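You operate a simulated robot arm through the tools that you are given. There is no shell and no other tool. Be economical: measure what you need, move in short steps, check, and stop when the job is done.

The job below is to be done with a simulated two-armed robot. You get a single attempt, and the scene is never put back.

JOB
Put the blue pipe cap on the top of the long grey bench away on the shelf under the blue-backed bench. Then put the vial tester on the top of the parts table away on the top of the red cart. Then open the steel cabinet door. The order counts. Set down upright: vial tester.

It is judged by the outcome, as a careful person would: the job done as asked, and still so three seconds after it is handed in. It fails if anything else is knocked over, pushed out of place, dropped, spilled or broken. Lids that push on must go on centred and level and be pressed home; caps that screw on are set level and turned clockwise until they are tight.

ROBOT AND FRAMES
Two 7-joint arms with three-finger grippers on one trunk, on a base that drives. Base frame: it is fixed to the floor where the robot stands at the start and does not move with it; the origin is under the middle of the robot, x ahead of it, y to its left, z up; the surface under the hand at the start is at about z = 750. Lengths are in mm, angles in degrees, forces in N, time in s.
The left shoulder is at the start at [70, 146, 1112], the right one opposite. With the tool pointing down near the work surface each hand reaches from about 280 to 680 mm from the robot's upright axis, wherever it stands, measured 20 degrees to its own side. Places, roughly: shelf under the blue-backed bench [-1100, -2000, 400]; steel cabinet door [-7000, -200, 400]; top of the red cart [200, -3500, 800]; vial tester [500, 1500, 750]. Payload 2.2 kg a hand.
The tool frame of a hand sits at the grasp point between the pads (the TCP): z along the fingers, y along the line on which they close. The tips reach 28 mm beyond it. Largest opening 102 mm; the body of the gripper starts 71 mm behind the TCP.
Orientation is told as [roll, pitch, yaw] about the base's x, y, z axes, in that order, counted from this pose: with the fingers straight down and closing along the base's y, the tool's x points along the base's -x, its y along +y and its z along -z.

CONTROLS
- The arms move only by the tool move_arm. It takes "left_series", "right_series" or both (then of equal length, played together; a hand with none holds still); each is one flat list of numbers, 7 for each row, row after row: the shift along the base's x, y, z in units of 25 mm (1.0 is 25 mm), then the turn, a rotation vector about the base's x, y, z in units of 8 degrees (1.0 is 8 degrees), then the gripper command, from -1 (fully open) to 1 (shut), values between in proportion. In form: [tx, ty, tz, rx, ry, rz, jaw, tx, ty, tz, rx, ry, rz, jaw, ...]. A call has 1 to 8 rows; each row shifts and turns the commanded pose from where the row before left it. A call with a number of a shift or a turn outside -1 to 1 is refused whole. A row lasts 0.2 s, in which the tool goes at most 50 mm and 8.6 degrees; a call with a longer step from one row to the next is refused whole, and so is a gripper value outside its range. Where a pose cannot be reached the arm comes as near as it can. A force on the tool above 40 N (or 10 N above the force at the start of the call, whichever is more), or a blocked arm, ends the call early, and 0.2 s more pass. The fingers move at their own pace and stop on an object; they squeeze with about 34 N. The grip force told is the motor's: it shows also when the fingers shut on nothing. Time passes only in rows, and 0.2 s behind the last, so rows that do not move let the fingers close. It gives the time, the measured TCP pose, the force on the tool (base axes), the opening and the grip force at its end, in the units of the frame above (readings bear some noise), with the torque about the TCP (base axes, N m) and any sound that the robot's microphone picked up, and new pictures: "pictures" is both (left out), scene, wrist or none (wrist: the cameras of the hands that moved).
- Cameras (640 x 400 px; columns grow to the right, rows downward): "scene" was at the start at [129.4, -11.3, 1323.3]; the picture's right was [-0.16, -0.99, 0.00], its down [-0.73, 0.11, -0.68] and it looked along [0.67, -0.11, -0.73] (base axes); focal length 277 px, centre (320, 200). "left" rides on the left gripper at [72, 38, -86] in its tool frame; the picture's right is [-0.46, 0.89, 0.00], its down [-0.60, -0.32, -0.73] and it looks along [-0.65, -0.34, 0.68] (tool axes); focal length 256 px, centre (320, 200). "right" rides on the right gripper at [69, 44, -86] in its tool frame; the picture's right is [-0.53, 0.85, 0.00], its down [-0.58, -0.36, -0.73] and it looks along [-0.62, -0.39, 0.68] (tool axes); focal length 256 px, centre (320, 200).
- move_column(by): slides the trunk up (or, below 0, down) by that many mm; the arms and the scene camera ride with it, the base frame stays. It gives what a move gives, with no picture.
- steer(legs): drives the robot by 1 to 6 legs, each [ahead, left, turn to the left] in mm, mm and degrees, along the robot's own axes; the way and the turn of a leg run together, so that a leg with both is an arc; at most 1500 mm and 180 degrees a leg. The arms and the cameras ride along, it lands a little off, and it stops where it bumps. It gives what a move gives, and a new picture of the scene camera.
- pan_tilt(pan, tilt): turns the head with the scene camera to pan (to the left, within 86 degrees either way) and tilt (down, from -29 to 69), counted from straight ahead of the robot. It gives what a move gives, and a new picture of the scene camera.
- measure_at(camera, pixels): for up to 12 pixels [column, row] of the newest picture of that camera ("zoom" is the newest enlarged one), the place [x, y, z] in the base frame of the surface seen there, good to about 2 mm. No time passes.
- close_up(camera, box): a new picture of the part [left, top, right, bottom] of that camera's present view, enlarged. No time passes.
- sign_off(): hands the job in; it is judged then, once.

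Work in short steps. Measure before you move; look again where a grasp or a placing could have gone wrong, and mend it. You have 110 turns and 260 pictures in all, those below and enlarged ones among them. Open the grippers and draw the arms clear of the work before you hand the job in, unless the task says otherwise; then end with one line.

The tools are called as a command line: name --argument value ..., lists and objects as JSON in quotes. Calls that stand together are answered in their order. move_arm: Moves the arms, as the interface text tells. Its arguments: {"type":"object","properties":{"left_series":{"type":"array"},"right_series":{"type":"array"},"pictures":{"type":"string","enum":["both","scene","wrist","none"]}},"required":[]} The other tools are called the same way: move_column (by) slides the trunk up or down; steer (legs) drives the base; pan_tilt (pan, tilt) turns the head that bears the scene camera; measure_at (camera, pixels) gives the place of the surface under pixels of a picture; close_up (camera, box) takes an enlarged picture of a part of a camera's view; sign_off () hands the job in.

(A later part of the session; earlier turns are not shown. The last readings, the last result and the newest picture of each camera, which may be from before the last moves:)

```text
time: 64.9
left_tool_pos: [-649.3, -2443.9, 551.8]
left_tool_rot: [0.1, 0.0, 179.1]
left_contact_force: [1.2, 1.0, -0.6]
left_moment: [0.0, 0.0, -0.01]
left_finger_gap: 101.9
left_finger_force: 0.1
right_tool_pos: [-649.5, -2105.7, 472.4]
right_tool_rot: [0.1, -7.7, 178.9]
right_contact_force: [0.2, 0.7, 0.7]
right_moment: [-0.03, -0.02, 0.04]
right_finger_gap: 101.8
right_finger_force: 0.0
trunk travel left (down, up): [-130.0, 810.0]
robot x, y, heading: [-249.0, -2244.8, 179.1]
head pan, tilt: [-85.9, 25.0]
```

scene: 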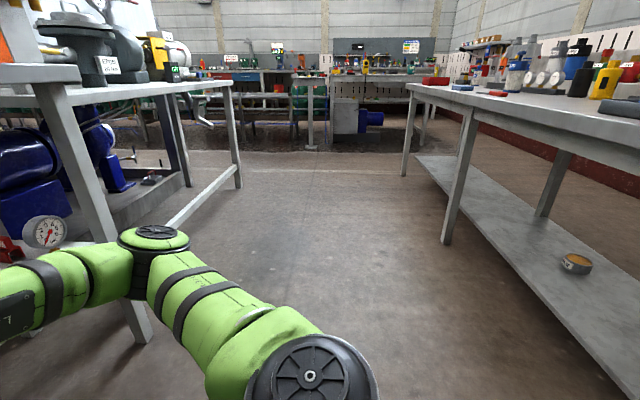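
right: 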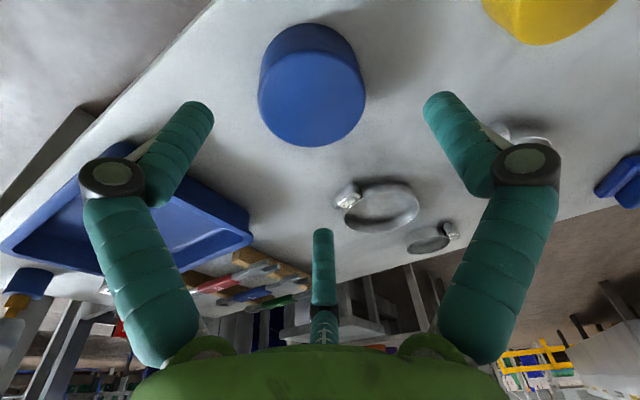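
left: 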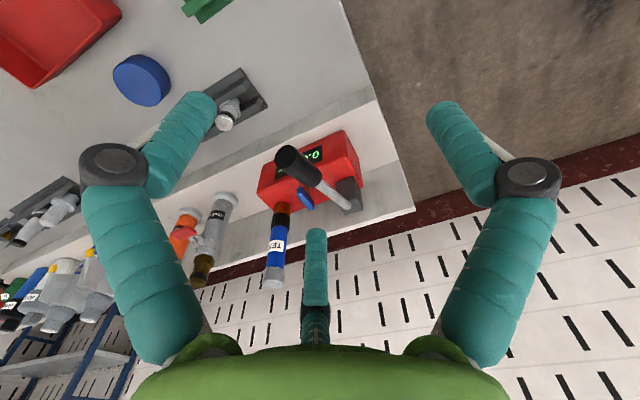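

Raise the trunk back and measure aisle clearances.

measure_at --camera "scene" --pixels '[[230, 85], [235, 185], [140, 90], [310, 148], [365, 110], [405, 175], [408, 88], [445, 240]]'

move_column --by 400

move_column --by 120

steer --legs '[[60, 0, -89.2]]'

pan_tilt --pan 0 --tilt 30

```text
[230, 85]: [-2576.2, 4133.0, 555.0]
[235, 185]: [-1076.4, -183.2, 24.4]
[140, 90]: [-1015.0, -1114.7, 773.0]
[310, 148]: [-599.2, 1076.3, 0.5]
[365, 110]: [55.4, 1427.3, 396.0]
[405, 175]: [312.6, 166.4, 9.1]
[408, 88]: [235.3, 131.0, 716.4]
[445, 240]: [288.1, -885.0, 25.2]
```

```text
time: 68.8
left_tool_pos: [-648.8, -2443.1, 952.2]
left_tool_rot: [0.0, 0.1, 179.1]
left_contact_force: [0.0, 0.2, -0.6]
left_moment: [0.0, 0.04, 0.03]
left_finger_gap: 101.8
left_finger_force: 0.0
right_tool_pos: [-651.0, -2105.8, 872.4]
right_tool_rot: [0.1, -7.7, 178.8]
right_contact_force: [0.2, -0.2, 0.2]
right_moment: [0.0, -0.01, 0.03]
right_finger_gap: 102.1
right_finger_force: 0.0
trunk travel left (down, up): [-530.0, 410.0]
robot x, y, heading: [-249.8, -2245.9, 179.0]
head pan, tilt: [-85.9, 25.0]
```

```text
time: 70.3
left_tool_pos: [-648.6, -2441.8, 1072.5]
left_tool_rot: [0.0, 0.0, 179.1]
left_contact_force: [-0.6, 0.4, 0.9]
left_moment: [0.0, -0.01, 0.01]
left_finger_gap: 101.9
left_finger_force: 0.1
right_tool_pos: [-651.1, -2106.5, 992.5]
right_tool_rot: [0.1, -7.7, 178.9]
right_contact_force: [0.1, 0.6, -0.5]
right_moment: [-0.03, -0.01, -0.01]
right_finger_gap: 101.8
right_finger_force: 0.0
trunk travel left (down, up): [-650.0, 290.0]
robot x, y, heading: [-252.4, -2243.3, 179.2]
head pan, tilt: [-85.9, 25.0]
```

```text
time: 74.4
left_tool_pos: [-508.1, -1819.7, 1073.5]
left_tool_rot: [0.0, 0.0, 92.0]
left_contact_force: [-0.6, 0.4, 0.6]
left_moment: [0.0, 0.03, 0.01]
left_finger_gap: 102.1
left_finger_force: 0.1
right_tool_pos: [-170.8, -1800.4, 992.6]
right_tool_rot: [0.1, -7.6, 92.0]
right_contact_force: [-0.2, 0.8, 0.9]
right_moment: [0.02, 0.01, 0.04]
right_finger_gap: 101.9
right_finger_force: 0.0
trunk travel left (down, up): [-650.0, 290.0]
robot x, y, heading: [-291.1, -2208.9, 91.9]
head pan, tilt: [-85.9, 25.0]
```

scene: 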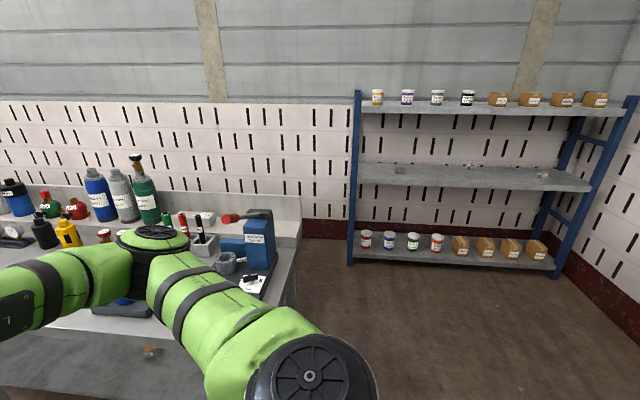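

```text
time: 76.0
left_tool_pos: [-508.1, -1819.2, 1072.4]
left_tool_rot: [-0.1, 0.0, 92.0]
left_contact_force: [-0.4, -0.6, -0.1]
left_moment: [-0.02, -0.02, 0.03]
left_finger_gap: 101.7
left_finger_force: 0.1
right_tool_pos: [-171.5, -1799.5, 992.8]
right_tool_rot: [0.0, -7.8, 91.9]
right_contact_force: [0.2, -0.1, -0.3]
right_moment: [0.02, -0.04, 0.05]
right_finger_gap: 101.7
right_finger_force: 0.0
trunk travel left (down, up): [-650.0, 290.0]
robot x, y, heading: [-292.2, -2207.5, 92.2]
head pan, tilt: [0.0, 30.0]
```

scene: 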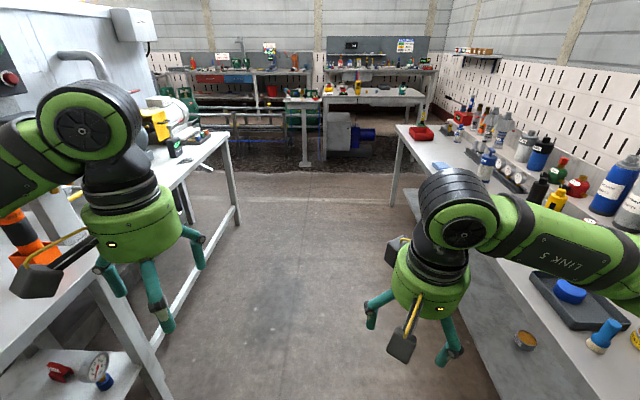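

Aisle is clear. Drive forward ~2800 mm in two legs, correcting heading.

steer --legs '[[0, 0, -2], [1400, 0, 0], [1380, 0, 0]]'

```text
time: 89.9
left_tool_pos: [-603.4, 967.6, 1072.6]
left_tool_rot: [-0.1, 0.0, 92.1]
left_contact_force: [-0.2, 0.2, 0.1]
left_moment: [0.01, 0.0, 0.04]
left_finger_gap: 102.1
left_finger_force: 0.0
right_tool_pos: [-267.3, 987.6, 993.0]
right_tool_rot: [0.0, -7.7, 91.9]
right_contact_force: [0.1, 0.0, 0.7]
right_moment: [0.0, 0.0, 0.02]
right_finger_gap: 102.1
right_finger_force: 0.0
trunk travel left (down, up): [-650.0, 290.0]
robot x, y, heading: [-384.7, 580.1, 92.1]
head pan, tilt: [0.0, 30.0]
```

scene: 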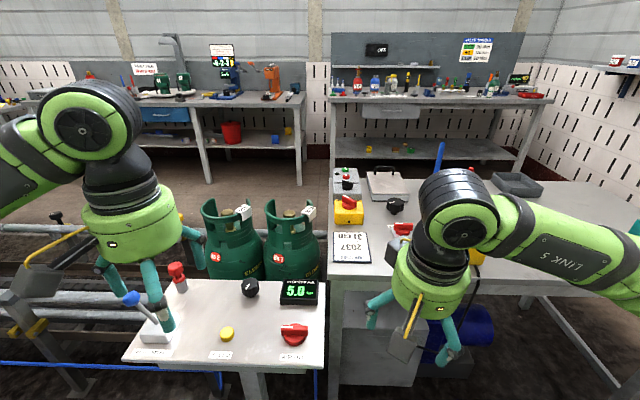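

Strafe right ~780 mm towards the tester.

steer --legs '[[0, -790, -2]]'

pan_tilt --pan -20 --tilt 40

```text
time: 94.0
left_tool_pos: [183.3, 989.3, 1072.3]
left_tool_rot: [0.0, 0.0, 89.9]
left_contact_force: [1.3, 0.5, -0.2]
left_moment: [0.02, 0.01, 0.01]
left_finger_gap: 102.0
left_finger_force: 0.1
right_tool_pos: [520.4, 994.9, 992.8]
right_tool_rot: [0.0, -7.7, 89.7]
right_contact_force: [1.2, 0.1, 0.0]
right_moment: [0.0, 0.0, 0.0]
right_finger_gap: 101.9
right_finger_force: 0.0
trunk travel left (down, up): [-650.0, 290.0]
robot x, y, heading: [385.3, 592.9, 89.9]
head pan, tilt: [0.0, 30.0]
```

scene: 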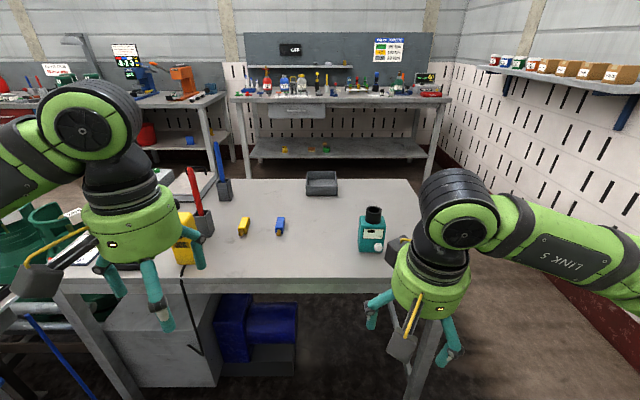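

```text
time: 94.9
left_tool_pos: [183.5, 988.0, 1071.4]
left_tool_rot: [-0.2, 0.0, 89.8]
left_contact_force: [-0.2, 0.3, 0.4]
left_moment: [0.0, -0.04, 0.03]
left_finger_gap: 102.1
left_finger_force: 0.0
right_tool_pos: [520.3, 995.8, 992.8]
right_tool_rot: [0.0, -7.7, 89.7]
right_contact_force: [0.4, -0.7, 0.0]
right_moment: [0.0, -0.03, 0.03]
right_finger_gap: 101.9
right_finger_force: 0.1
trunk travel left (down, up): [-650.0, 290.0]
robot x, y, heading: [384.8, 590.8, 90.0]
head pan, tilt: [-20.0, 40.0]
```

scene: 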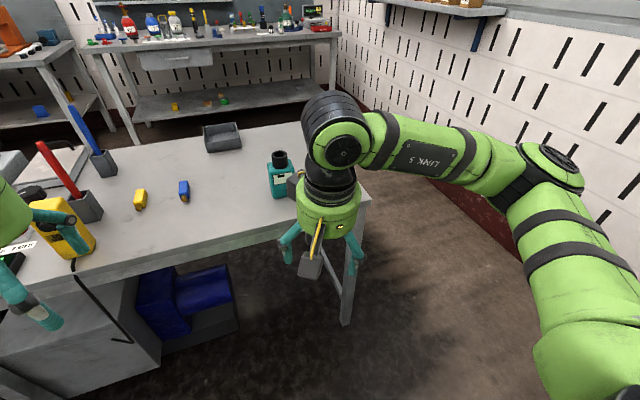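

The tester is visible beside the hand; enlarge and measure it and the table.

close_up --camera "scene" --box '[230, 130, 310, 210]'

measure_at --camera "scene" --pixels '[[280, 154], [279, 162], [271, 165], [288, 165], [272, 190], [288, 193], [260, 195], [290, 180], [260, 235], [368, 190]]'

```text
5.00 times, centred on (270, 170) of scene
```

zoom: 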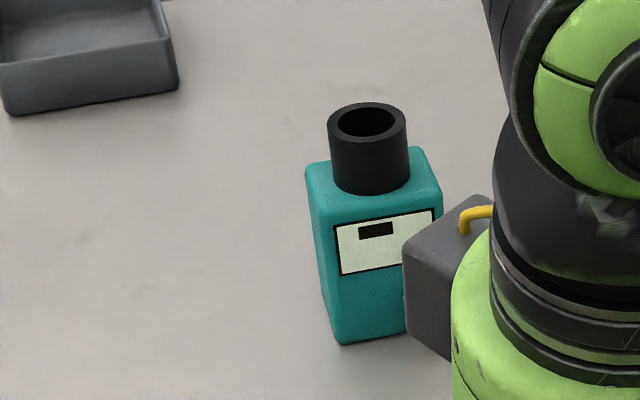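

```text
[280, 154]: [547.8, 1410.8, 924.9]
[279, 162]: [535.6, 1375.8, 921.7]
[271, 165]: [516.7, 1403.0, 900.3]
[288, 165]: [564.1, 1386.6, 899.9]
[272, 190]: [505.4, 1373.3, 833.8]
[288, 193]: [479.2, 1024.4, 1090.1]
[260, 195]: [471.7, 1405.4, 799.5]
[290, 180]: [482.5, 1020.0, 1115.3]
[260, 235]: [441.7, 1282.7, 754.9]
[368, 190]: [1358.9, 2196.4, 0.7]
```

Look from pan 0, where the hand did not block the tester.

pan_tilt --pan -4 --tilt 45

close_up --camera "scene" --box '[300, 90, 460, 190]'

```text
time: 95.7
left_tool_pos: [183.4, 989.6, 1073.6]
left_tool_rot: [0.0, 0.0, 90.0]
left_contact_force: [0.7, -0.9, 1.0]
left_moment: [-0.02, -0.02, -0.04]
left_finger_gap: 102.0
left_finger_force: 0.0
right_tool_pos: [520.9, 995.6, 992.6]
right_tool_rot: [0.1, -7.7, 89.8]
right_contact_force: [0.2, -1.1, -1.1]
right_moment: [0.02, -0.02, 0.02]
right_finger_gap: 101.7
right_finger_force: 0.1
trunk travel left (down, up): [-650.0, 290.0]
robot x, y, heading: [385.1, 594.6, 89.9]
head pan, tilt: [-4.0, 45.0]
```

scene: 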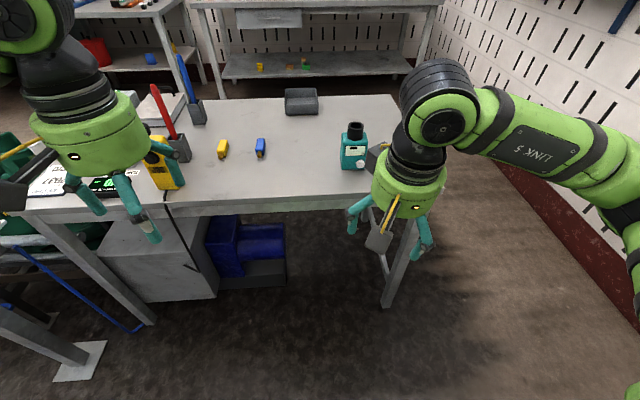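

```text
4.00 times, centred on (380, 140) of scene
```

zoom: 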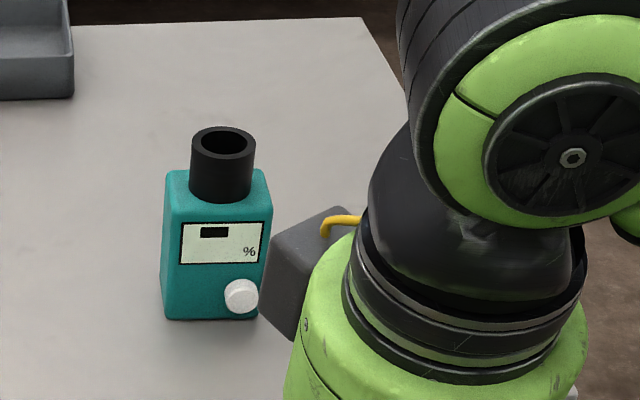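

measure_at --camera "zoom" --pixels '[[173, 190], [263, 190], [182, 174], [265, 174], [170, 312], [252, 312], [200, 160], [248, 158], [224, 131], [224, 158], [130, 320], [241, 296]]'

measure_at --camera "scene" --pixels '[[290, 205], [290, 198], [330, 195]]'

```text
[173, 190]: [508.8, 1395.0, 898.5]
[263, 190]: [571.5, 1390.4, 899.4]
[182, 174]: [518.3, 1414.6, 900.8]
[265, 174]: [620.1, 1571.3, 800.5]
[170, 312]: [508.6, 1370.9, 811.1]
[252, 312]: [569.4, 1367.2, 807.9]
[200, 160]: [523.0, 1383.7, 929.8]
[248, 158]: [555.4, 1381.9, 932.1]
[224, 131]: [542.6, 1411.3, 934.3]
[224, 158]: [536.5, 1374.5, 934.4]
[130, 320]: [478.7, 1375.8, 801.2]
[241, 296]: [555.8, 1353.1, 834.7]
```

```text
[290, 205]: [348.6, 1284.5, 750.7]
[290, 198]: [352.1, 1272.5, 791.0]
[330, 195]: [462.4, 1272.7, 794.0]
```

Tester: body x 505–575, y 1370–1418, z 800–900, tube to 934. Drive 200 ahead with the hand above table height.

steer --legs '[[200, 0, 0]]'

move_arm --right_series '[0.1, 0.6, 0.4, -0.32, 0, -0.1, -1, 0.1, 0.6, 0, -0.32, 0, -0.1, -1, 0.1, 0.6, 0, -0.32, 0, -0.1, -1, 0.1, 0.5, 0, 0, 0, 0, -1]'

```text
time: 97.3
left_tool_pos: [182.7, 1190.2, 1072.1]
left_tool_rot: [0.0, 0.0, 90.0]
left_contact_force: [0.1, -1.1, 0.3]
left_moment: [0.04, 0.01, -0.03]
left_finger_gap: 102.4
left_finger_force: 0.1
right_tool_pos: [518.8, 1197.9, 992.4]
right_tool_rot: [0.1, -7.7, 89.8]
right_contact_force: [0.0, -0.9, 0.2]
right_moment: [0.02, 0.01, -0.01]
right_finger_gap: 102.3
right_finger_force: 0.1
trunk travel left (down, up): [-650.0, 290.0]
robot x, y, heading: [389.1, 793.7, 90.1]
head pan, tilt: [-4.0, 45.0]
```

scene: 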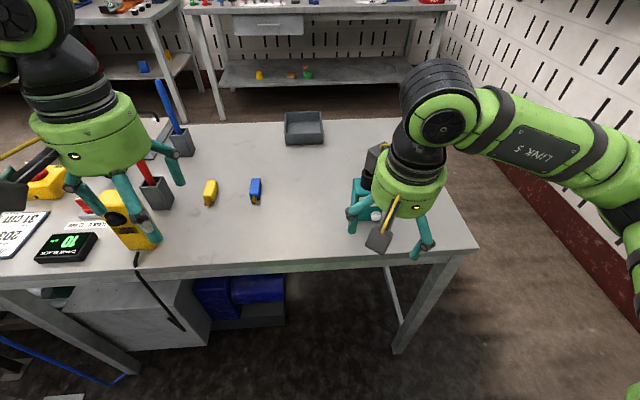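

```text
time: 98.3
left_tool_pos: [183.9, 1191.3, 1073.6]
left_tool_rot: [0.1, 0.1, 89.9]
left_contact_force: [-0.6, 0.2, 0.4]
left_moment: [0.01, 0.01, 0.0]
left_finger_gap: 101.9
left_finger_force: 0.0
right_tool_pos: [529.6, 1254.9, 1002.4]
right_tool_rot: [-0.2, 0.0, 87.5]
right_contact_force: [-0.6, 0.1, -0.1]
right_moment: [0.04, 0.01, 0.01]
right_finger_gap: 102.1
right_finger_force: 0.0
trunk travel left (down, up): [-650.0, 290.0]
robot x, y, heading: [388.2, 798.6, 90.0]
head pan, tilt: [-4.0, 45.0]
```

scene: 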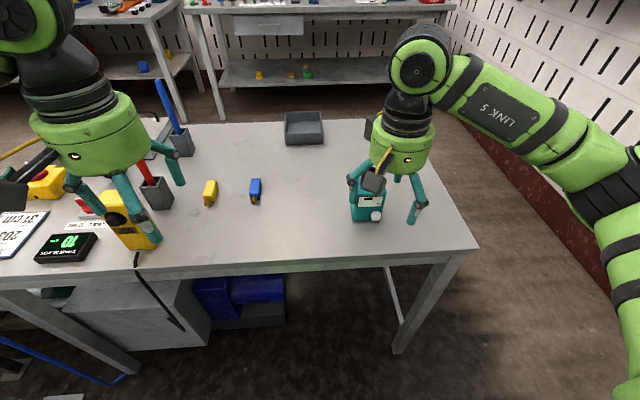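
right: 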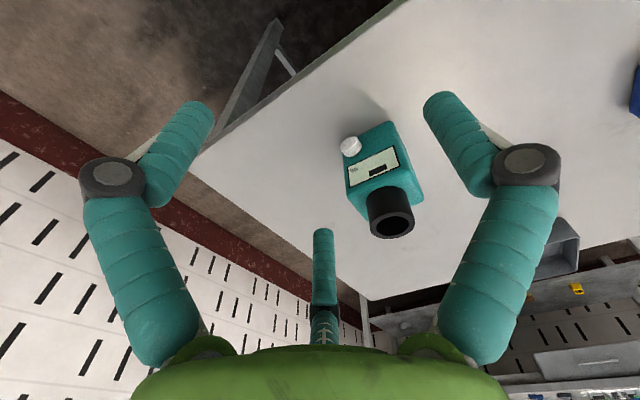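

Measure the tester from the wrist camera to refine its centre and yaw.

close_up --camera "right" --box '[320, 100, 450, 250]'

measure_at --camera "right" --pixels '[[392, 213], [392, 238], [373, 228], [412, 222], [357, 212], [419, 195], [345, 168], [396, 127], [412, 160]]'

```text
2.67 times, centred on (385, 175) of right
```

zoom: 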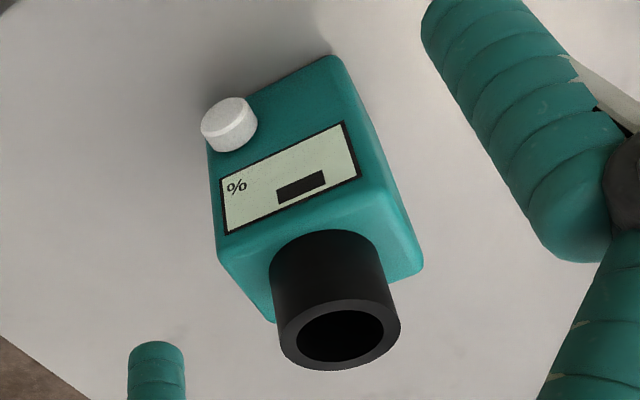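

```text
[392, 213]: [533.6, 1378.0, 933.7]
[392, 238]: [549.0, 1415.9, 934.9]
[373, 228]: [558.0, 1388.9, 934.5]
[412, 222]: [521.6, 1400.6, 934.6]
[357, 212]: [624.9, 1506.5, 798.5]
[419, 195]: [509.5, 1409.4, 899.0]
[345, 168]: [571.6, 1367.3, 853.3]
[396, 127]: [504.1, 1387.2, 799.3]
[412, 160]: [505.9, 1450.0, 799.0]
```

measure_at --camera "zoom" --pixels '[[222, 252], [370, 192], [415, 262], [268, 315], [228, 180], [335, 140], [395, 240], [385, 180]]'

```text
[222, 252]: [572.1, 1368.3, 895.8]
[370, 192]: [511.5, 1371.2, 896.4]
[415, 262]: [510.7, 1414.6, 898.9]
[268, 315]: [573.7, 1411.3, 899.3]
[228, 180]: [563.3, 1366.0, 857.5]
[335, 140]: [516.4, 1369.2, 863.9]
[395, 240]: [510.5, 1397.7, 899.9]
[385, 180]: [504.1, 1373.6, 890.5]
```

A middle stub shows at right-camera (323,235–330). I measure where it is, as it could press on the tube.

measure_at --camera "right" --pixels '[[323, 233], [323, 260], [323, 290], [323, 320], [200, 110], [440, 100], [150, 190], [480, 180]]'

close_up --camera "scene" --box '[320, 100, 460, 240]'

```text
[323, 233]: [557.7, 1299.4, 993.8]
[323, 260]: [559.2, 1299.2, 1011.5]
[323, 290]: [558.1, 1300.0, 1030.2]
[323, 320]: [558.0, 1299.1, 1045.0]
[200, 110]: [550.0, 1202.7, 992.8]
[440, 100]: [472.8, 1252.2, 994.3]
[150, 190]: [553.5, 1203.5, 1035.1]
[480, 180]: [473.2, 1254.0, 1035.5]
```

```text
2.86 times, centred on (390, 170) of scene
```

zoom: 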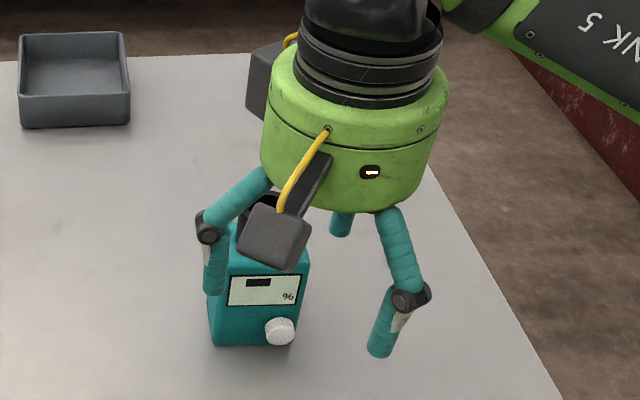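

The hand is visually three-fingered around the TCP, so gripping the round tube (Ø≈44, centre (540,1396), z 900–934) is the safest. Move over it.

move_arm --right_series '[0.08, 0.94, 0, 0, 0, 0, -1, 0.08, 0.94, 0, 0, 0, 0, -1, 0.08, 0.94, 0, 0, 0, 0, -1, 0.08, 0.94, 0, 0, 0, 0, -1, 0.05, 0.94, 0, 0, 0, 0, -1, 0.05, 0.94, 0, 0, 0, 0, -1]'

```text
time: 99.7
left_tool_pos: [182.2, 1191.9, 1073.5]
left_tool_rot: [0.0, 0.0, 89.9]
left_contact_force: [0.5, 0.2, -0.5]
left_moment: [-0.02, -0.02, 0.01]
left_finger_gap: 102.0
left_finger_force: 0.1
right_tool_pos: [540.1, 1396.2, 1002.1]
right_tool_rot: [-0.1, 0.0, 87.5]
right_contact_force: [-0.3, -0.7, -0.3]
right_moment: [-0.03, -0.05, -0.01]
right_finger_gap: 102.2
right_finger_force: 0.0
trunk travel left (down, up): [-650.0, 290.0]
robot x, y, heading: [390.0, 795.7, 89.7]
head pan, tilt: [-4.0, 45.0]
```

scene: 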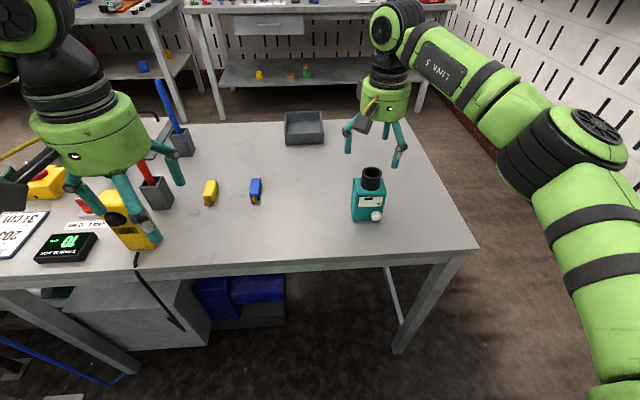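
right: 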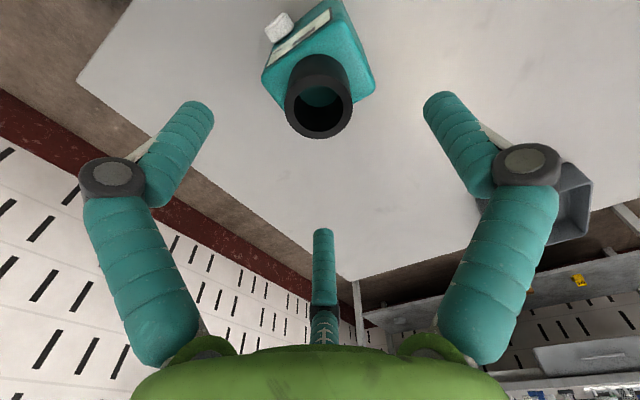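

measure_at --camera "right" --pixels '[[318, 82], [319, 136], [287, 108], [350, 104]]'

move_arm --right_series '[0, 0, -0.7, 0, 0, 0, -1, 0, 0, -0.7, 0, 0, 0, -1, 0, 0, -0.7, 0, 0, 0, -1, 0, 0, -0.6, 0, 0, 0, -1]'

```text
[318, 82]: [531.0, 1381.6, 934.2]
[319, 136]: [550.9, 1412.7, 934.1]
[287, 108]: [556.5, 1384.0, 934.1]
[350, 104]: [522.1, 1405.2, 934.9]
```

```text
time: 100.7
left_tool_pos: [183.1, 1190.3, 1072.0]
left_tool_rot: [0.0, 0.0, 90.0]
left_contact_force: [-0.7, 0.2, 0.7]
left_moment: [-0.04, 0.05, 0.0]
left_finger_gap: 102.1
left_finger_force: 0.0
right_tool_pos: [541.1, 1397.9, 934.4]
right_tool_rot: [0.0, 0.0, 87.5]
right_contact_force: [0.0, 0.1, -0.2]
right_moment: [-0.03, 0.0, 0.02]
right_finger_gap: 102.1
right_finger_force: 0.0
trunk travel left (down, up): [-650.0, 290.0]
robot x, y, heading: [388.8, 798.0, 90.1]
head pan, tilt: [-4.0, 45.0]
```

scene: 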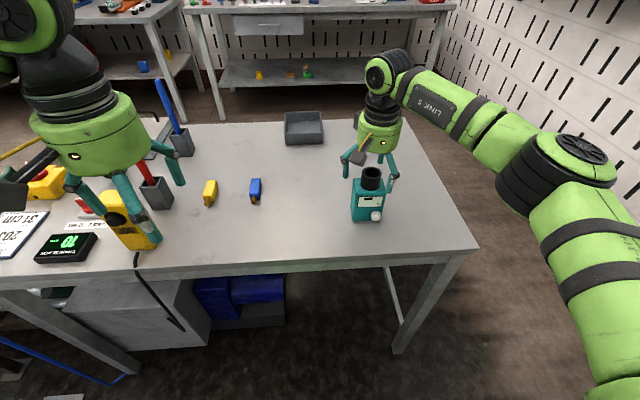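
right: 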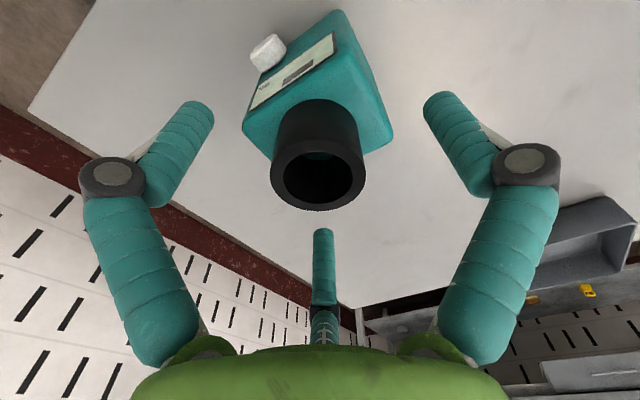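

The tube centre coincides with the TCP (~(318,180)). Close, then lift 20 mm and check.

move_arm --right_series '[0, -0.04, -0.06, 0, 0, 0, -0.5, 0, 0, 0, 0, 0, 0, 0, 0, 0, 0, 0, 0, 0, 0.5, 0, 0, 0, 0, 0, 0, 1, 0, 0, 0, 0, 0, 0, 1, 0, 0, 0.4, 0, 0, 0, 1, 0, 0, 0.4, 0, 0, 0, 1]'

```text
time: 102.3
left_tool_pos: [182.7, 1189.0, 1072.9]
left_tool_rot: [-0.1, 0.0, 90.0]
left_contact_force: [0.5, -0.1, -0.3]
left_moment: [0.01, 0.0, -0.01]
left_finger_gap: 102.2
left_finger_force: 0.0
right_tool_pos: [542.0, 1396.4, 952.7]
right_tool_rot: [-0.1, 0.0, 87.4]
right_contact_force: [-0.1, 0.3, -2.5]
right_moment: [0.02, -0.02, -0.02]
right_finger_gap: 43.2
right_finger_force: 33.8
trunk travel left (down, up): [-650.0, 290.0]
robot x, y, heading: [390.4, 794.9, 90.2]
head pan, tilt: [-4.0, 45.0]
```

scene: 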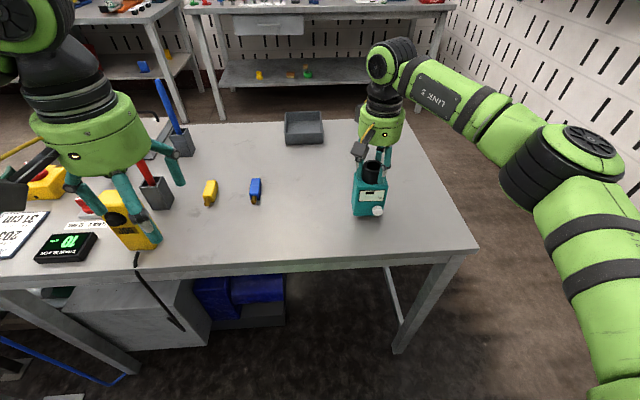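
right: 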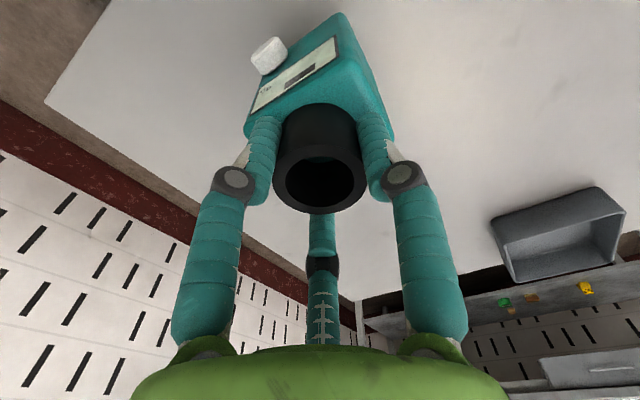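

Whole tester lifts securely. Raise higher and draw the hand back.

move_arm --right_series '[0, 0, 0.8, 0, 0, 0, 1, 0, 0, 0.8, 0, 0, 0, 1, 0, -0.3, 0.8, 0, 0, 0, 1, 0, -0.8, 0.8, 0, 0, 0, 1, 0, -0.9, 0.6, 0, 0, 0, 1, 0, -0.9, 0.6, 0, 0, 0, 1, 0, -0.9, 0.4, 0, 0, 0, 1, 0, -0.9, 0, 0, 0, 0, 1]' --pictures "none"

move_arm --right_series '[0, -0.9, 0, 0, 0, 0, 1, 0, -0.9, 0, 0, 0, 0, 1, 0, -0.9, 0, 0, 0, 0, 1, 0, -0.9, 0, 0, 0, 0, 1]' --pictures "scene"

steer --legs '[[-250, 0, 0], [0, 720, 0]]'

```text
time: 104.1
left_tool_pos: [183.9, 1190.9, 1072.9]
left_tool_rot: [0.0, -0.1, 90.0]
left_contact_force: [0.5, -0.2, -0.2]
left_moment: [0.04, 0.01, -0.04]
left_finger_gap: 102.0
left_finger_force: 0.0
right_tool_pos: [537.7, 1277.8, 1074.0]
right_tool_rot: [-0.1, -0.1, 87.4]
right_contact_force: [0.5, 0.5, -2.9]
right_moment: [0.02, 0.0, 0.04]
right_finger_gap: 43.4
right_finger_force: 33.7
trunk travel left (down, up): [-650.0, 290.0]
robot x, y, heading: [385.1, 795.2, 90.2]
head pan, tilt: [-4.0, 45.0]
```

```text
time: 105.1
left_tool_pos: [184.5, 1189.3, 1073.7]
left_tool_rot: [0.0, 0.0, 89.9]
left_contact_force: [-0.2, -0.2, -0.6]
left_moment: [0.01, 0.01, 0.02]
left_finger_gap: 102.2
left_finger_force: 0.1
right_tool_pos: [541.4, 1184.7, 1074.3]
right_tool_rot: [-0.1, -0.2, 87.5]
right_contact_force: [0.2, 0.4, -2.6]
right_moment: [0.01, -0.05, 0.02]
right_finger_gap: 43.2
right_finger_force: 33.8
trunk travel left (down, up): [-650.0, 290.0]
robot x, y, heading: [387.5, 796.5, 90.3]
head pan, tilt: [-4.0, 45.0]
```

scene: 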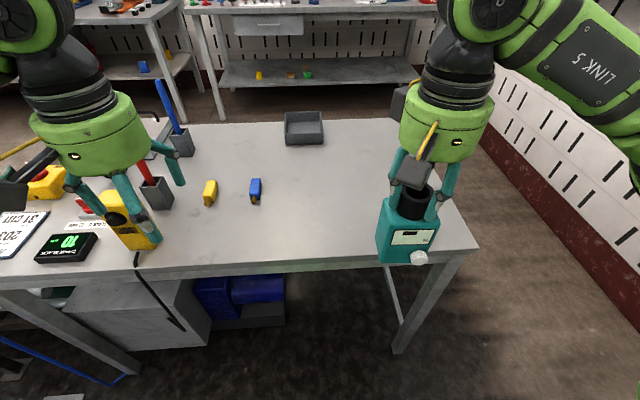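

```text
time: 110.4
left_tool_pos: [-530.6, 950.5, 1073.4]
left_tool_rot: [-0.1, 0.0, 89.2]
left_contact_force: [-0.3, -0.4, -0.3]
left_moment: [0.0, 0.0, 0.01]
left_finger_gap: 102.1
left_finger_force: 0.1
right_tool_pos: [-174.2, 940.4, 1074.7]
right_tool_rot: [0.0, 0.0, 86.6]
right_contact_force: [-0.3, -0.2, -3.0]
right_moment: [-0.01, 0.02, -0.01]
right_finger_gap: 43.2
right_finger_force: 34.5
trunk travel left (down, up): [-650.0, 290.0]
robot x, y, heading: [-332.5, 554.0, 89.2]
head pan, tilt: [-4.0, 45.0]
```

scene: 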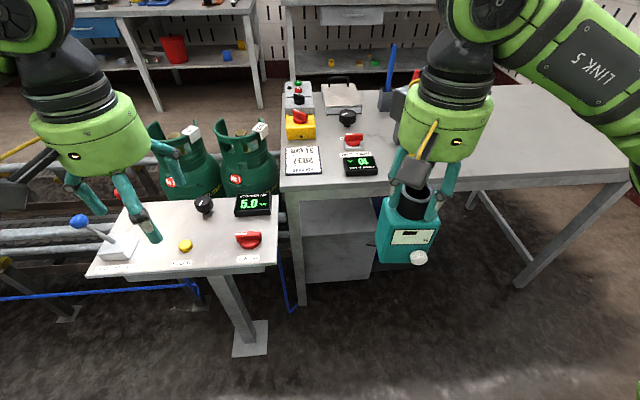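

Turn round to face -y and drive down the aisle.

steer --legs '[[0, 0, -90], [0, 0, -89.2]]'

pan_tilt --pan 0 --tilt 25

```text
time: 118.5
left_tool_pos: [-133.4, 154.5, 1072.9]
left_tool_rot: [0.0, 0.1, -90.6]
left_contact_force: [0.5, 0.8, 0.2]
left_moment: [0.01, 0.0, -0.02]
left_finger_gap: 102.3
left_finger_force: 0.0
right_tool_pos: [-491.9, 163.0, 1074.9]
right_tool_rot: [0.0, 0.0, -93.3]
right_contact_force: [-0.2, -0.5, -2.5]
right_moment: [0.03, 0.02, 0.01]
right_finger_gap: 43.2
right_finger_force: 34.0
trunk travel left (down, up): [-650.0, 290.0]
robot x, y, heading: [-335.9, 552.1, -90.4]
head pan, tilt: [-4.0, 45.0]
```

scene: 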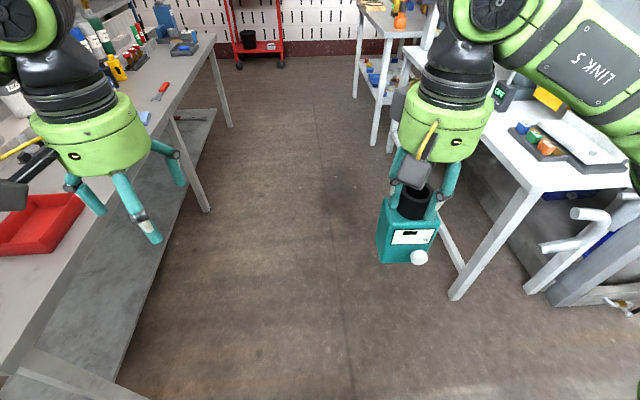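

```text
time: 119.3
left_tool_pos: [-135.0, 153.6, 1073.1]
left_tool_rot: [0.0, 0.0, -90.7]
left_contact_force: [-0.6, -0.4, 0.8]
left_moment: [0.01, 0.02, 0.02]
left_finger_gap: 101.9
left_finger_force: 0.1
right_tool_pos: [-491.6, 164.0, 1074.2]
right_tool_rot: [-0.1, -0.2, -93.3]
right_contact_force: [-0.5, -0.3, -3.5]
right_moment: [0.0, -0.03, 0.04]
right_finger_gap: 43.1
right_finger_force: 34.2
trunk travel left (down, up): [-650.0, 290.0]
robot x, y, heading: [-329.0, 553.4, -90.7]
head pan, tilt: [0.0, 25.0]
```

scene: 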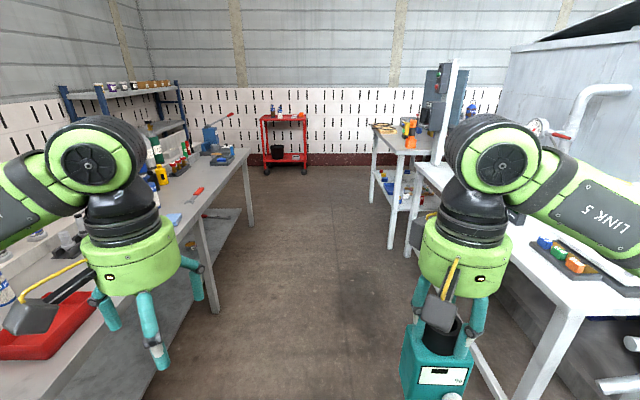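

measure_at --camera "scene" --pixels '[[410, 245], [415, 180], [440, 140], [372, 125], [250, 150], [500, 375], [210, 300], [415, 125]]'

```text
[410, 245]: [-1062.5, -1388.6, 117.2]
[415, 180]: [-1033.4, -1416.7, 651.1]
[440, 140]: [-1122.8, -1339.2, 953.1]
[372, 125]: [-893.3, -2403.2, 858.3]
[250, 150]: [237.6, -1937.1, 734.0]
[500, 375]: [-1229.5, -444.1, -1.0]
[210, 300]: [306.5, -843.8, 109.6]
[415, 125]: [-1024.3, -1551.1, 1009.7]
```

Corridor is clear. Drive ahead 2800 mm.

steer --legs '[[0, 0, 0.8], [1450, 0, 0], [1400, 0, 0]]'

pan_tilt --pan 15 --tilt 30

```text
time: 133.3
left_tool_pos: [-119.6, -2678.8, 1073.6]
left_tool_rot: [0.0, -0.1, -89.7]
left_contact_force: [0.1, 0.1, -0.5]
left_moment: [0.03, -0.04, 0.01]
left_finger_gap: 101.9
left_finger_force: 0.0
right_tool_pos: [-477.5, -2677.0, 1075.2]
right_tool_rot: [-0.1, 0.1, -92.3]
right_contact_force: [0.3, 0.3, -2.8]
right_moment: [0.01, 0.01, 0.01]
right_finger_gap: 43.1
right_finger_force: 34.4
trunk travel left (down, up): [-650.0, 290.0]
robot x, y, heading: [-325.6, -2288.0, -89.5]
head pan, tilt: [0.0, 25.0]
```

scene: 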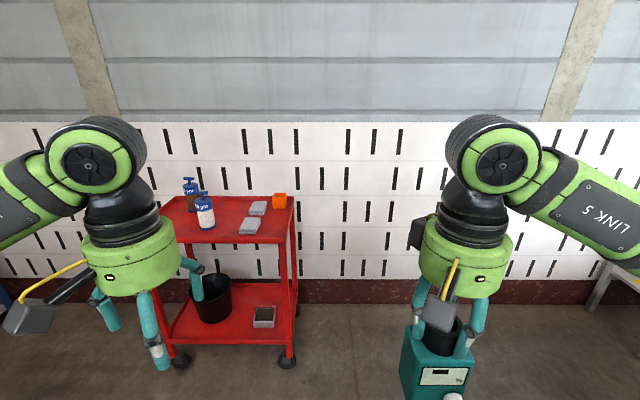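

```text
time: 134.1
left_tool_pos: [-120.5, -2678.4, 1072.8]
left_tool_rot: [0.0, 0.0, -89.7]
left_contact_force: [-0.3, -0.3, 0.6]
left_moment: [-0.05, -0.01, -0.01]
left_finger_gap: 101.9
left_finger_force: 0.1
right_tool_pos: [-475.5, -2676.7, 1075.0]
right_tool_rot: [-0.2, 0.2, -92.2]
right_contact_force: [-0.2, 0.2, -2.3]
right_moment: [0.03, 0.03, -0.04]
right_finger_gap: 43.0
right_finger_force: 34.2
trunk travel left (down, up): [-650.0, 290.0]
robot x, y, heading: [-320.1, -2288.9, -89.6]
head pan, tilt: [15.0, 30.0]
```

scene: 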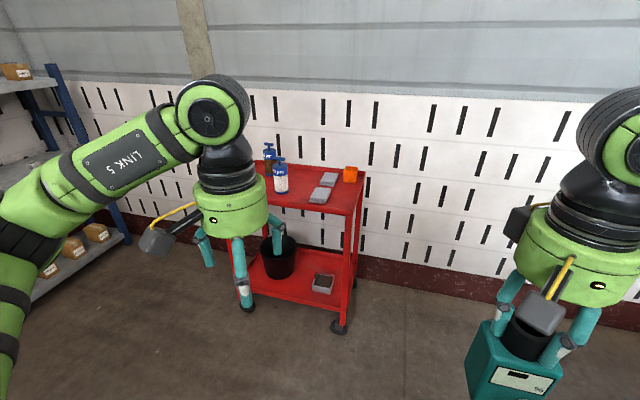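

close_up --camera "scene" --box '[230, 130, 390, 230]'

measure_at --camera "scene" --pixels '[[345, 213], [362, 176], [281, 180], [268, 158], [324, 194], [329, 180], [350, 173], [340, 200], [300, 185], [290, 205], [344, 330]]'

```text
4.00 times, centred on (310, 180) of scene
```

zoom: 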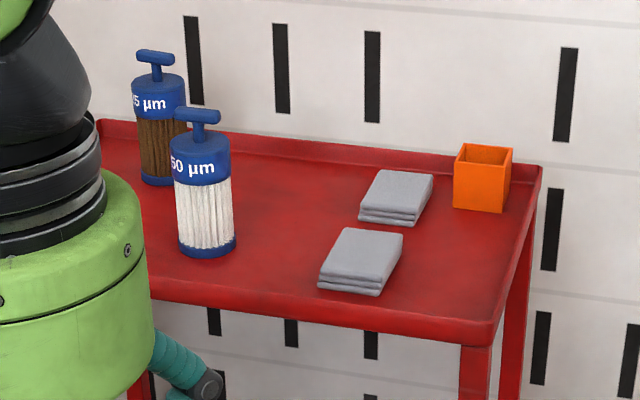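

```text
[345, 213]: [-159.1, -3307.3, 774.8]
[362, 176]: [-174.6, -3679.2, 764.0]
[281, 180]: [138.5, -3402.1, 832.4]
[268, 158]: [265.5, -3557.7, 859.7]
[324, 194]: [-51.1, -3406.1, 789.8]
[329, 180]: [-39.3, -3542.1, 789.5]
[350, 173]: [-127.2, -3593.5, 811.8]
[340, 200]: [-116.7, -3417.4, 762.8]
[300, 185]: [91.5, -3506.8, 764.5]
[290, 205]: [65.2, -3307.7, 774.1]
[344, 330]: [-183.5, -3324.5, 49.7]
```

Cart top z≈763, free area behind/between bottles and cloths. Move forward 380, strafe left, and look from there.

steer --legs '[[380, 0, 0], [0, 560, -0.5]]'

pan_tilt --pan 0 --tilt 40

```text
time: 139.3
left_tool_pos: [432.7, -3051.0, 1072.2]
left_tool_rot: [0.0, 0.0, -89.5]
left_contact_force: [0.7, -0.1, 0.2]
left_moment: [-0.01, 0.03, 0.0]
left_finger_gap: 102.0
left_finger_force: 0.1
right_tool_pos: [75.6, -3050.5, 1074.5]
right_tool_rot: [0.0, 0.0, -92.1]
right_contact_force: [-0.5, -1.4, -3.4]
right_moment: [-0.01, 0.02, 0.01]
right_finger_gap: 42.7
right_finger_force: 34.4
trunk travel left (down, up): [-650.0, 290.0]
robot x, y, heading: [223.1, -2655.7, -89.5]
head pan, tilt: [15.0, 30.0]
```

scene: 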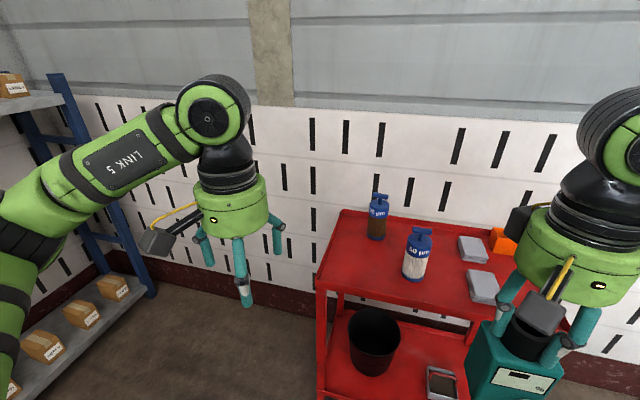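

```text
time: 140.1
left_tool_pos: [433.2, -3051.5, 1072.9]
left_tool_rot: [0.0, -0.1, -89.5]
left_contact_force: [-1.2, -0.5, 0.6]
left_moment: [0.01, 0.01, -0.01]
left_finger_gap: 102.0
left_finger_force: 0.1
right_tool_pos: [76.7, -3050.3, 1074.6]
right_tool_rot: [-0.1, 0.0, -92.0]
right_contact_force: [0.5, 0.6, -2.8]
right_moment: [-0.04, 0.02, -0.03]
right_finger_gap: 42.7
right_finger_force: 34.0
trunk travel left (down, up): [-650.0, 290.0]
robot x, y, heading: [227.4, -2657.5, -89.8]
head pan, tilt: [0.0, 40.0]
```

scene: 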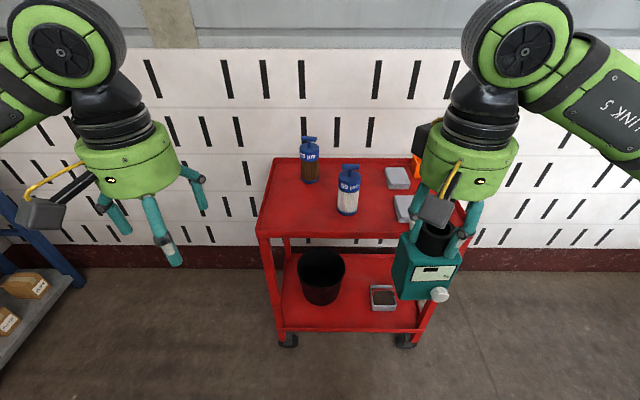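

measure_at --camera "scene" --pixels '[[262, 232], [277, 160], [348, 200], [348, 214], [310, 165], [300, 205], [285, 215], [322, 205], [375, 200], [370, 175], [396, 180], [403, 205]]'

close_up --camera "scene" --box '[250, 120, 450, 245]'

```text
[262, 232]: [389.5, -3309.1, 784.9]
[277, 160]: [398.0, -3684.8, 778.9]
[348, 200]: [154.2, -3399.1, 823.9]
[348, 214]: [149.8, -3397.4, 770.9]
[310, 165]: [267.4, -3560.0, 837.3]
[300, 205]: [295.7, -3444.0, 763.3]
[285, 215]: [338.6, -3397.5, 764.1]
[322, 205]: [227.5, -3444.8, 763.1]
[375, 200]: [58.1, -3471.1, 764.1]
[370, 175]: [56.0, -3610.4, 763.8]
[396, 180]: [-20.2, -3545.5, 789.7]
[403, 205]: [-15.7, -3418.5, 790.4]
```

```text
3.20 times, centred on (350, 182) of scene
```

zoom: 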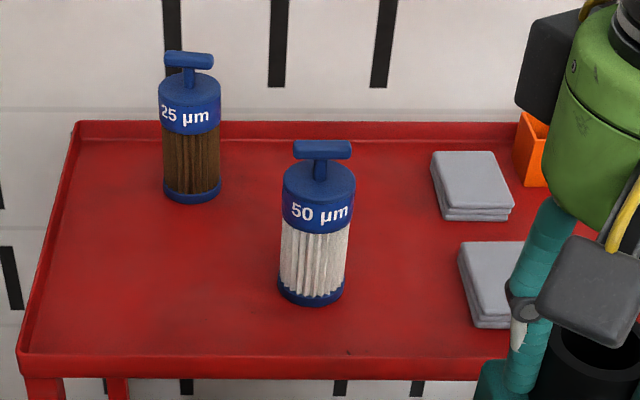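

Good free spot at about (295,-3405). Check the blue rack at left (pixel (65,275)) for clearance before strafing.

measure_at --camera "scene" --pixels '[[72, 278], [30, 235], [10, 200], [30, 290], [45, 330]]'

measure_at --camera "zoom" --pixels '[[190, 55], [322, 145], [270, 290], [345, 290]]'

```text
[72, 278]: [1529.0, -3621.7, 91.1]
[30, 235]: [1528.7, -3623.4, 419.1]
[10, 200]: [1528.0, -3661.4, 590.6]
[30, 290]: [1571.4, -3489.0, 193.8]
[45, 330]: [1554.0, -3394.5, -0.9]
```

```text
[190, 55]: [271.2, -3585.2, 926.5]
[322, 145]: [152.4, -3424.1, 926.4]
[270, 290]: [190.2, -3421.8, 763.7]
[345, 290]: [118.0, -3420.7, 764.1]
```

Rack is far away. Strafe left 215 and forward 170.

steer --legs '[[0, 217, 0], [170, 0, 0]]'

```text
time: 142.8
left_tool_pos: [654.5, -3223.6, 1074.3]
left_tool_rot: [0.0, 0.0, -89.5]
left_contact_force: [0.1, 0.8, -0.3]
left_moment: [-0.01, -0.01, 0.02]
left_finger_gap: 102.0
left_finger_force: 0.1
right_tool_pos: [296.8, -3222.9, 1075.8]
right_tool_rot: [-0.1, 0.0, -92.2]
right_contact_force: [-0.1, 0.4, -2.8]
right_moment: [-0.05, -0.02, -0.01]
right_finger_gap: 42.4
right_finger_force: 34.0
trunk travel left (down, up): [-650.0, 290.0]
robot x, y, heading: [450.4, -2831.2, -89.7]
head pan, tilt: [0.0, 40.0]
```

scene: 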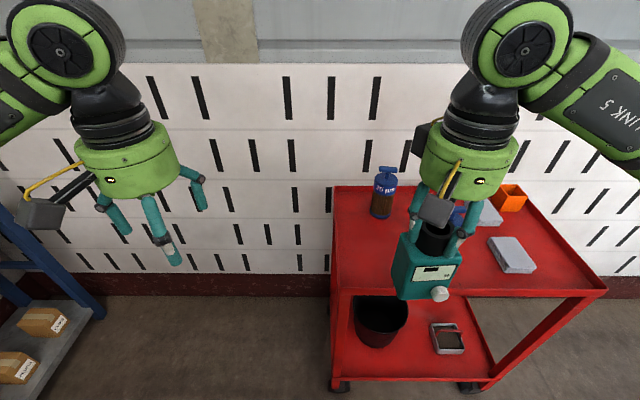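

Reach forward 182 mm over the free spot.

move_arm --right_series '[0, -0.91, 0, 0, 0, 0, 1, 0, -0.91, 0, 0, 0, 0, 1, 0, -0.91, 0, 0, 0, 0, 1, 0, -0.91, 0, 0, 0, 0, 1, 0, -0.91, 0, 0, 0, 0, 1, 0, -0.91, 0, 0, 0, 0, 1, 0, -0.91, 0, 0, 0, 0, 1, 0, -0.91, 0, 0, 0, 0, 1]'

close_up --camera "scene" --box '[310, 80, 530, 260]'

```text
time: 144.6
left_tool_pos: [653.8, -3226.6, 1072.5]
left_tool_rot: [-0.1, 0.0, -89.6]
left_contact_force: [0.6, 0.7, 0.2]
left_moment: [-0.01, -0.03, 0.01]
left_finger_gap: 101.9
left_finger_force: 0.0
right_tool_pos: [297.9, -3407.5, 1071.8]
right_tool_rot: [-0.1, 0.0, -92.0]
right_contact_force: [0.9, 0.5, -2.7]
right_moment: [-0.02, -0.03, -0.05]
right_finger_gap: 41.6
right_finger_force: 33.7
trunk travel left (down, up): [-650.0, 290.0]
robot x, y, heading: [449.4, -2833.5, -89.4]
head pan, tilt: [0.0, 40.0]
```

scene: 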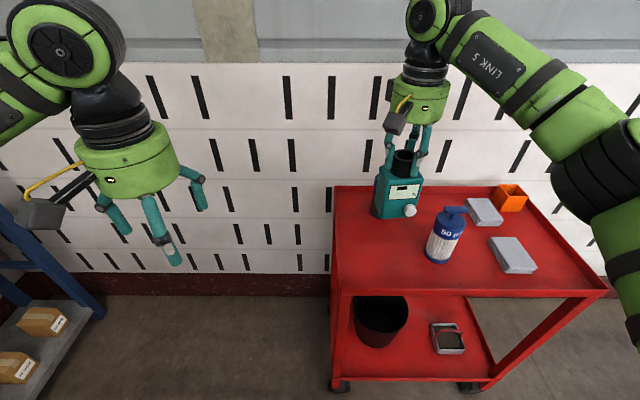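
right: 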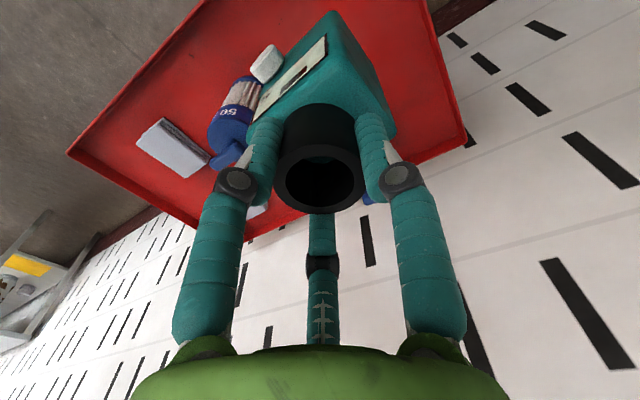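

```text
2.22 times, centred on (420, 170) of scene
```

zoom: 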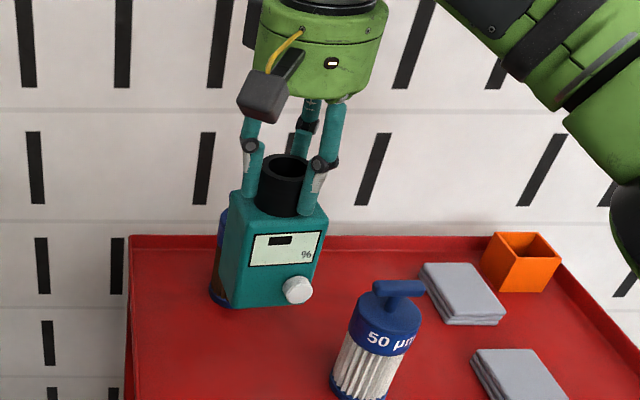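

The gap crept from 43.2 to 41.6; I check for slip by measuring the tester relative to the hand.

measure_at --camera "zoom" --pixels '[[240, 205], [318, 225], [228, 298], [300, 308], [285, 160], [284, 235], [270, 300], [170, 290]]'

measure_at --camera "right" --pixels '[[320, 150], [318, 208], [280, 178], [357, 180], [390, 120], [340, 20]]'

```text
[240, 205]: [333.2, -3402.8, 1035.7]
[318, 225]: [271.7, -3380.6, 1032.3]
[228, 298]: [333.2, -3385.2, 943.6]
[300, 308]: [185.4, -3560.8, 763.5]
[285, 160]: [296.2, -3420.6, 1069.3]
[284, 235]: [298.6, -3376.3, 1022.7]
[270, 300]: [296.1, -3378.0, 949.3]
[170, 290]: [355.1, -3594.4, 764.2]
```

```text
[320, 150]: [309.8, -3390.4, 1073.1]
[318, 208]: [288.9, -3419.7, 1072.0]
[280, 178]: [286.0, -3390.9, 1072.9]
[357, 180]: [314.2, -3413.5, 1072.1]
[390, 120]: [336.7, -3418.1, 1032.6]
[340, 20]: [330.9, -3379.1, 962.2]
```

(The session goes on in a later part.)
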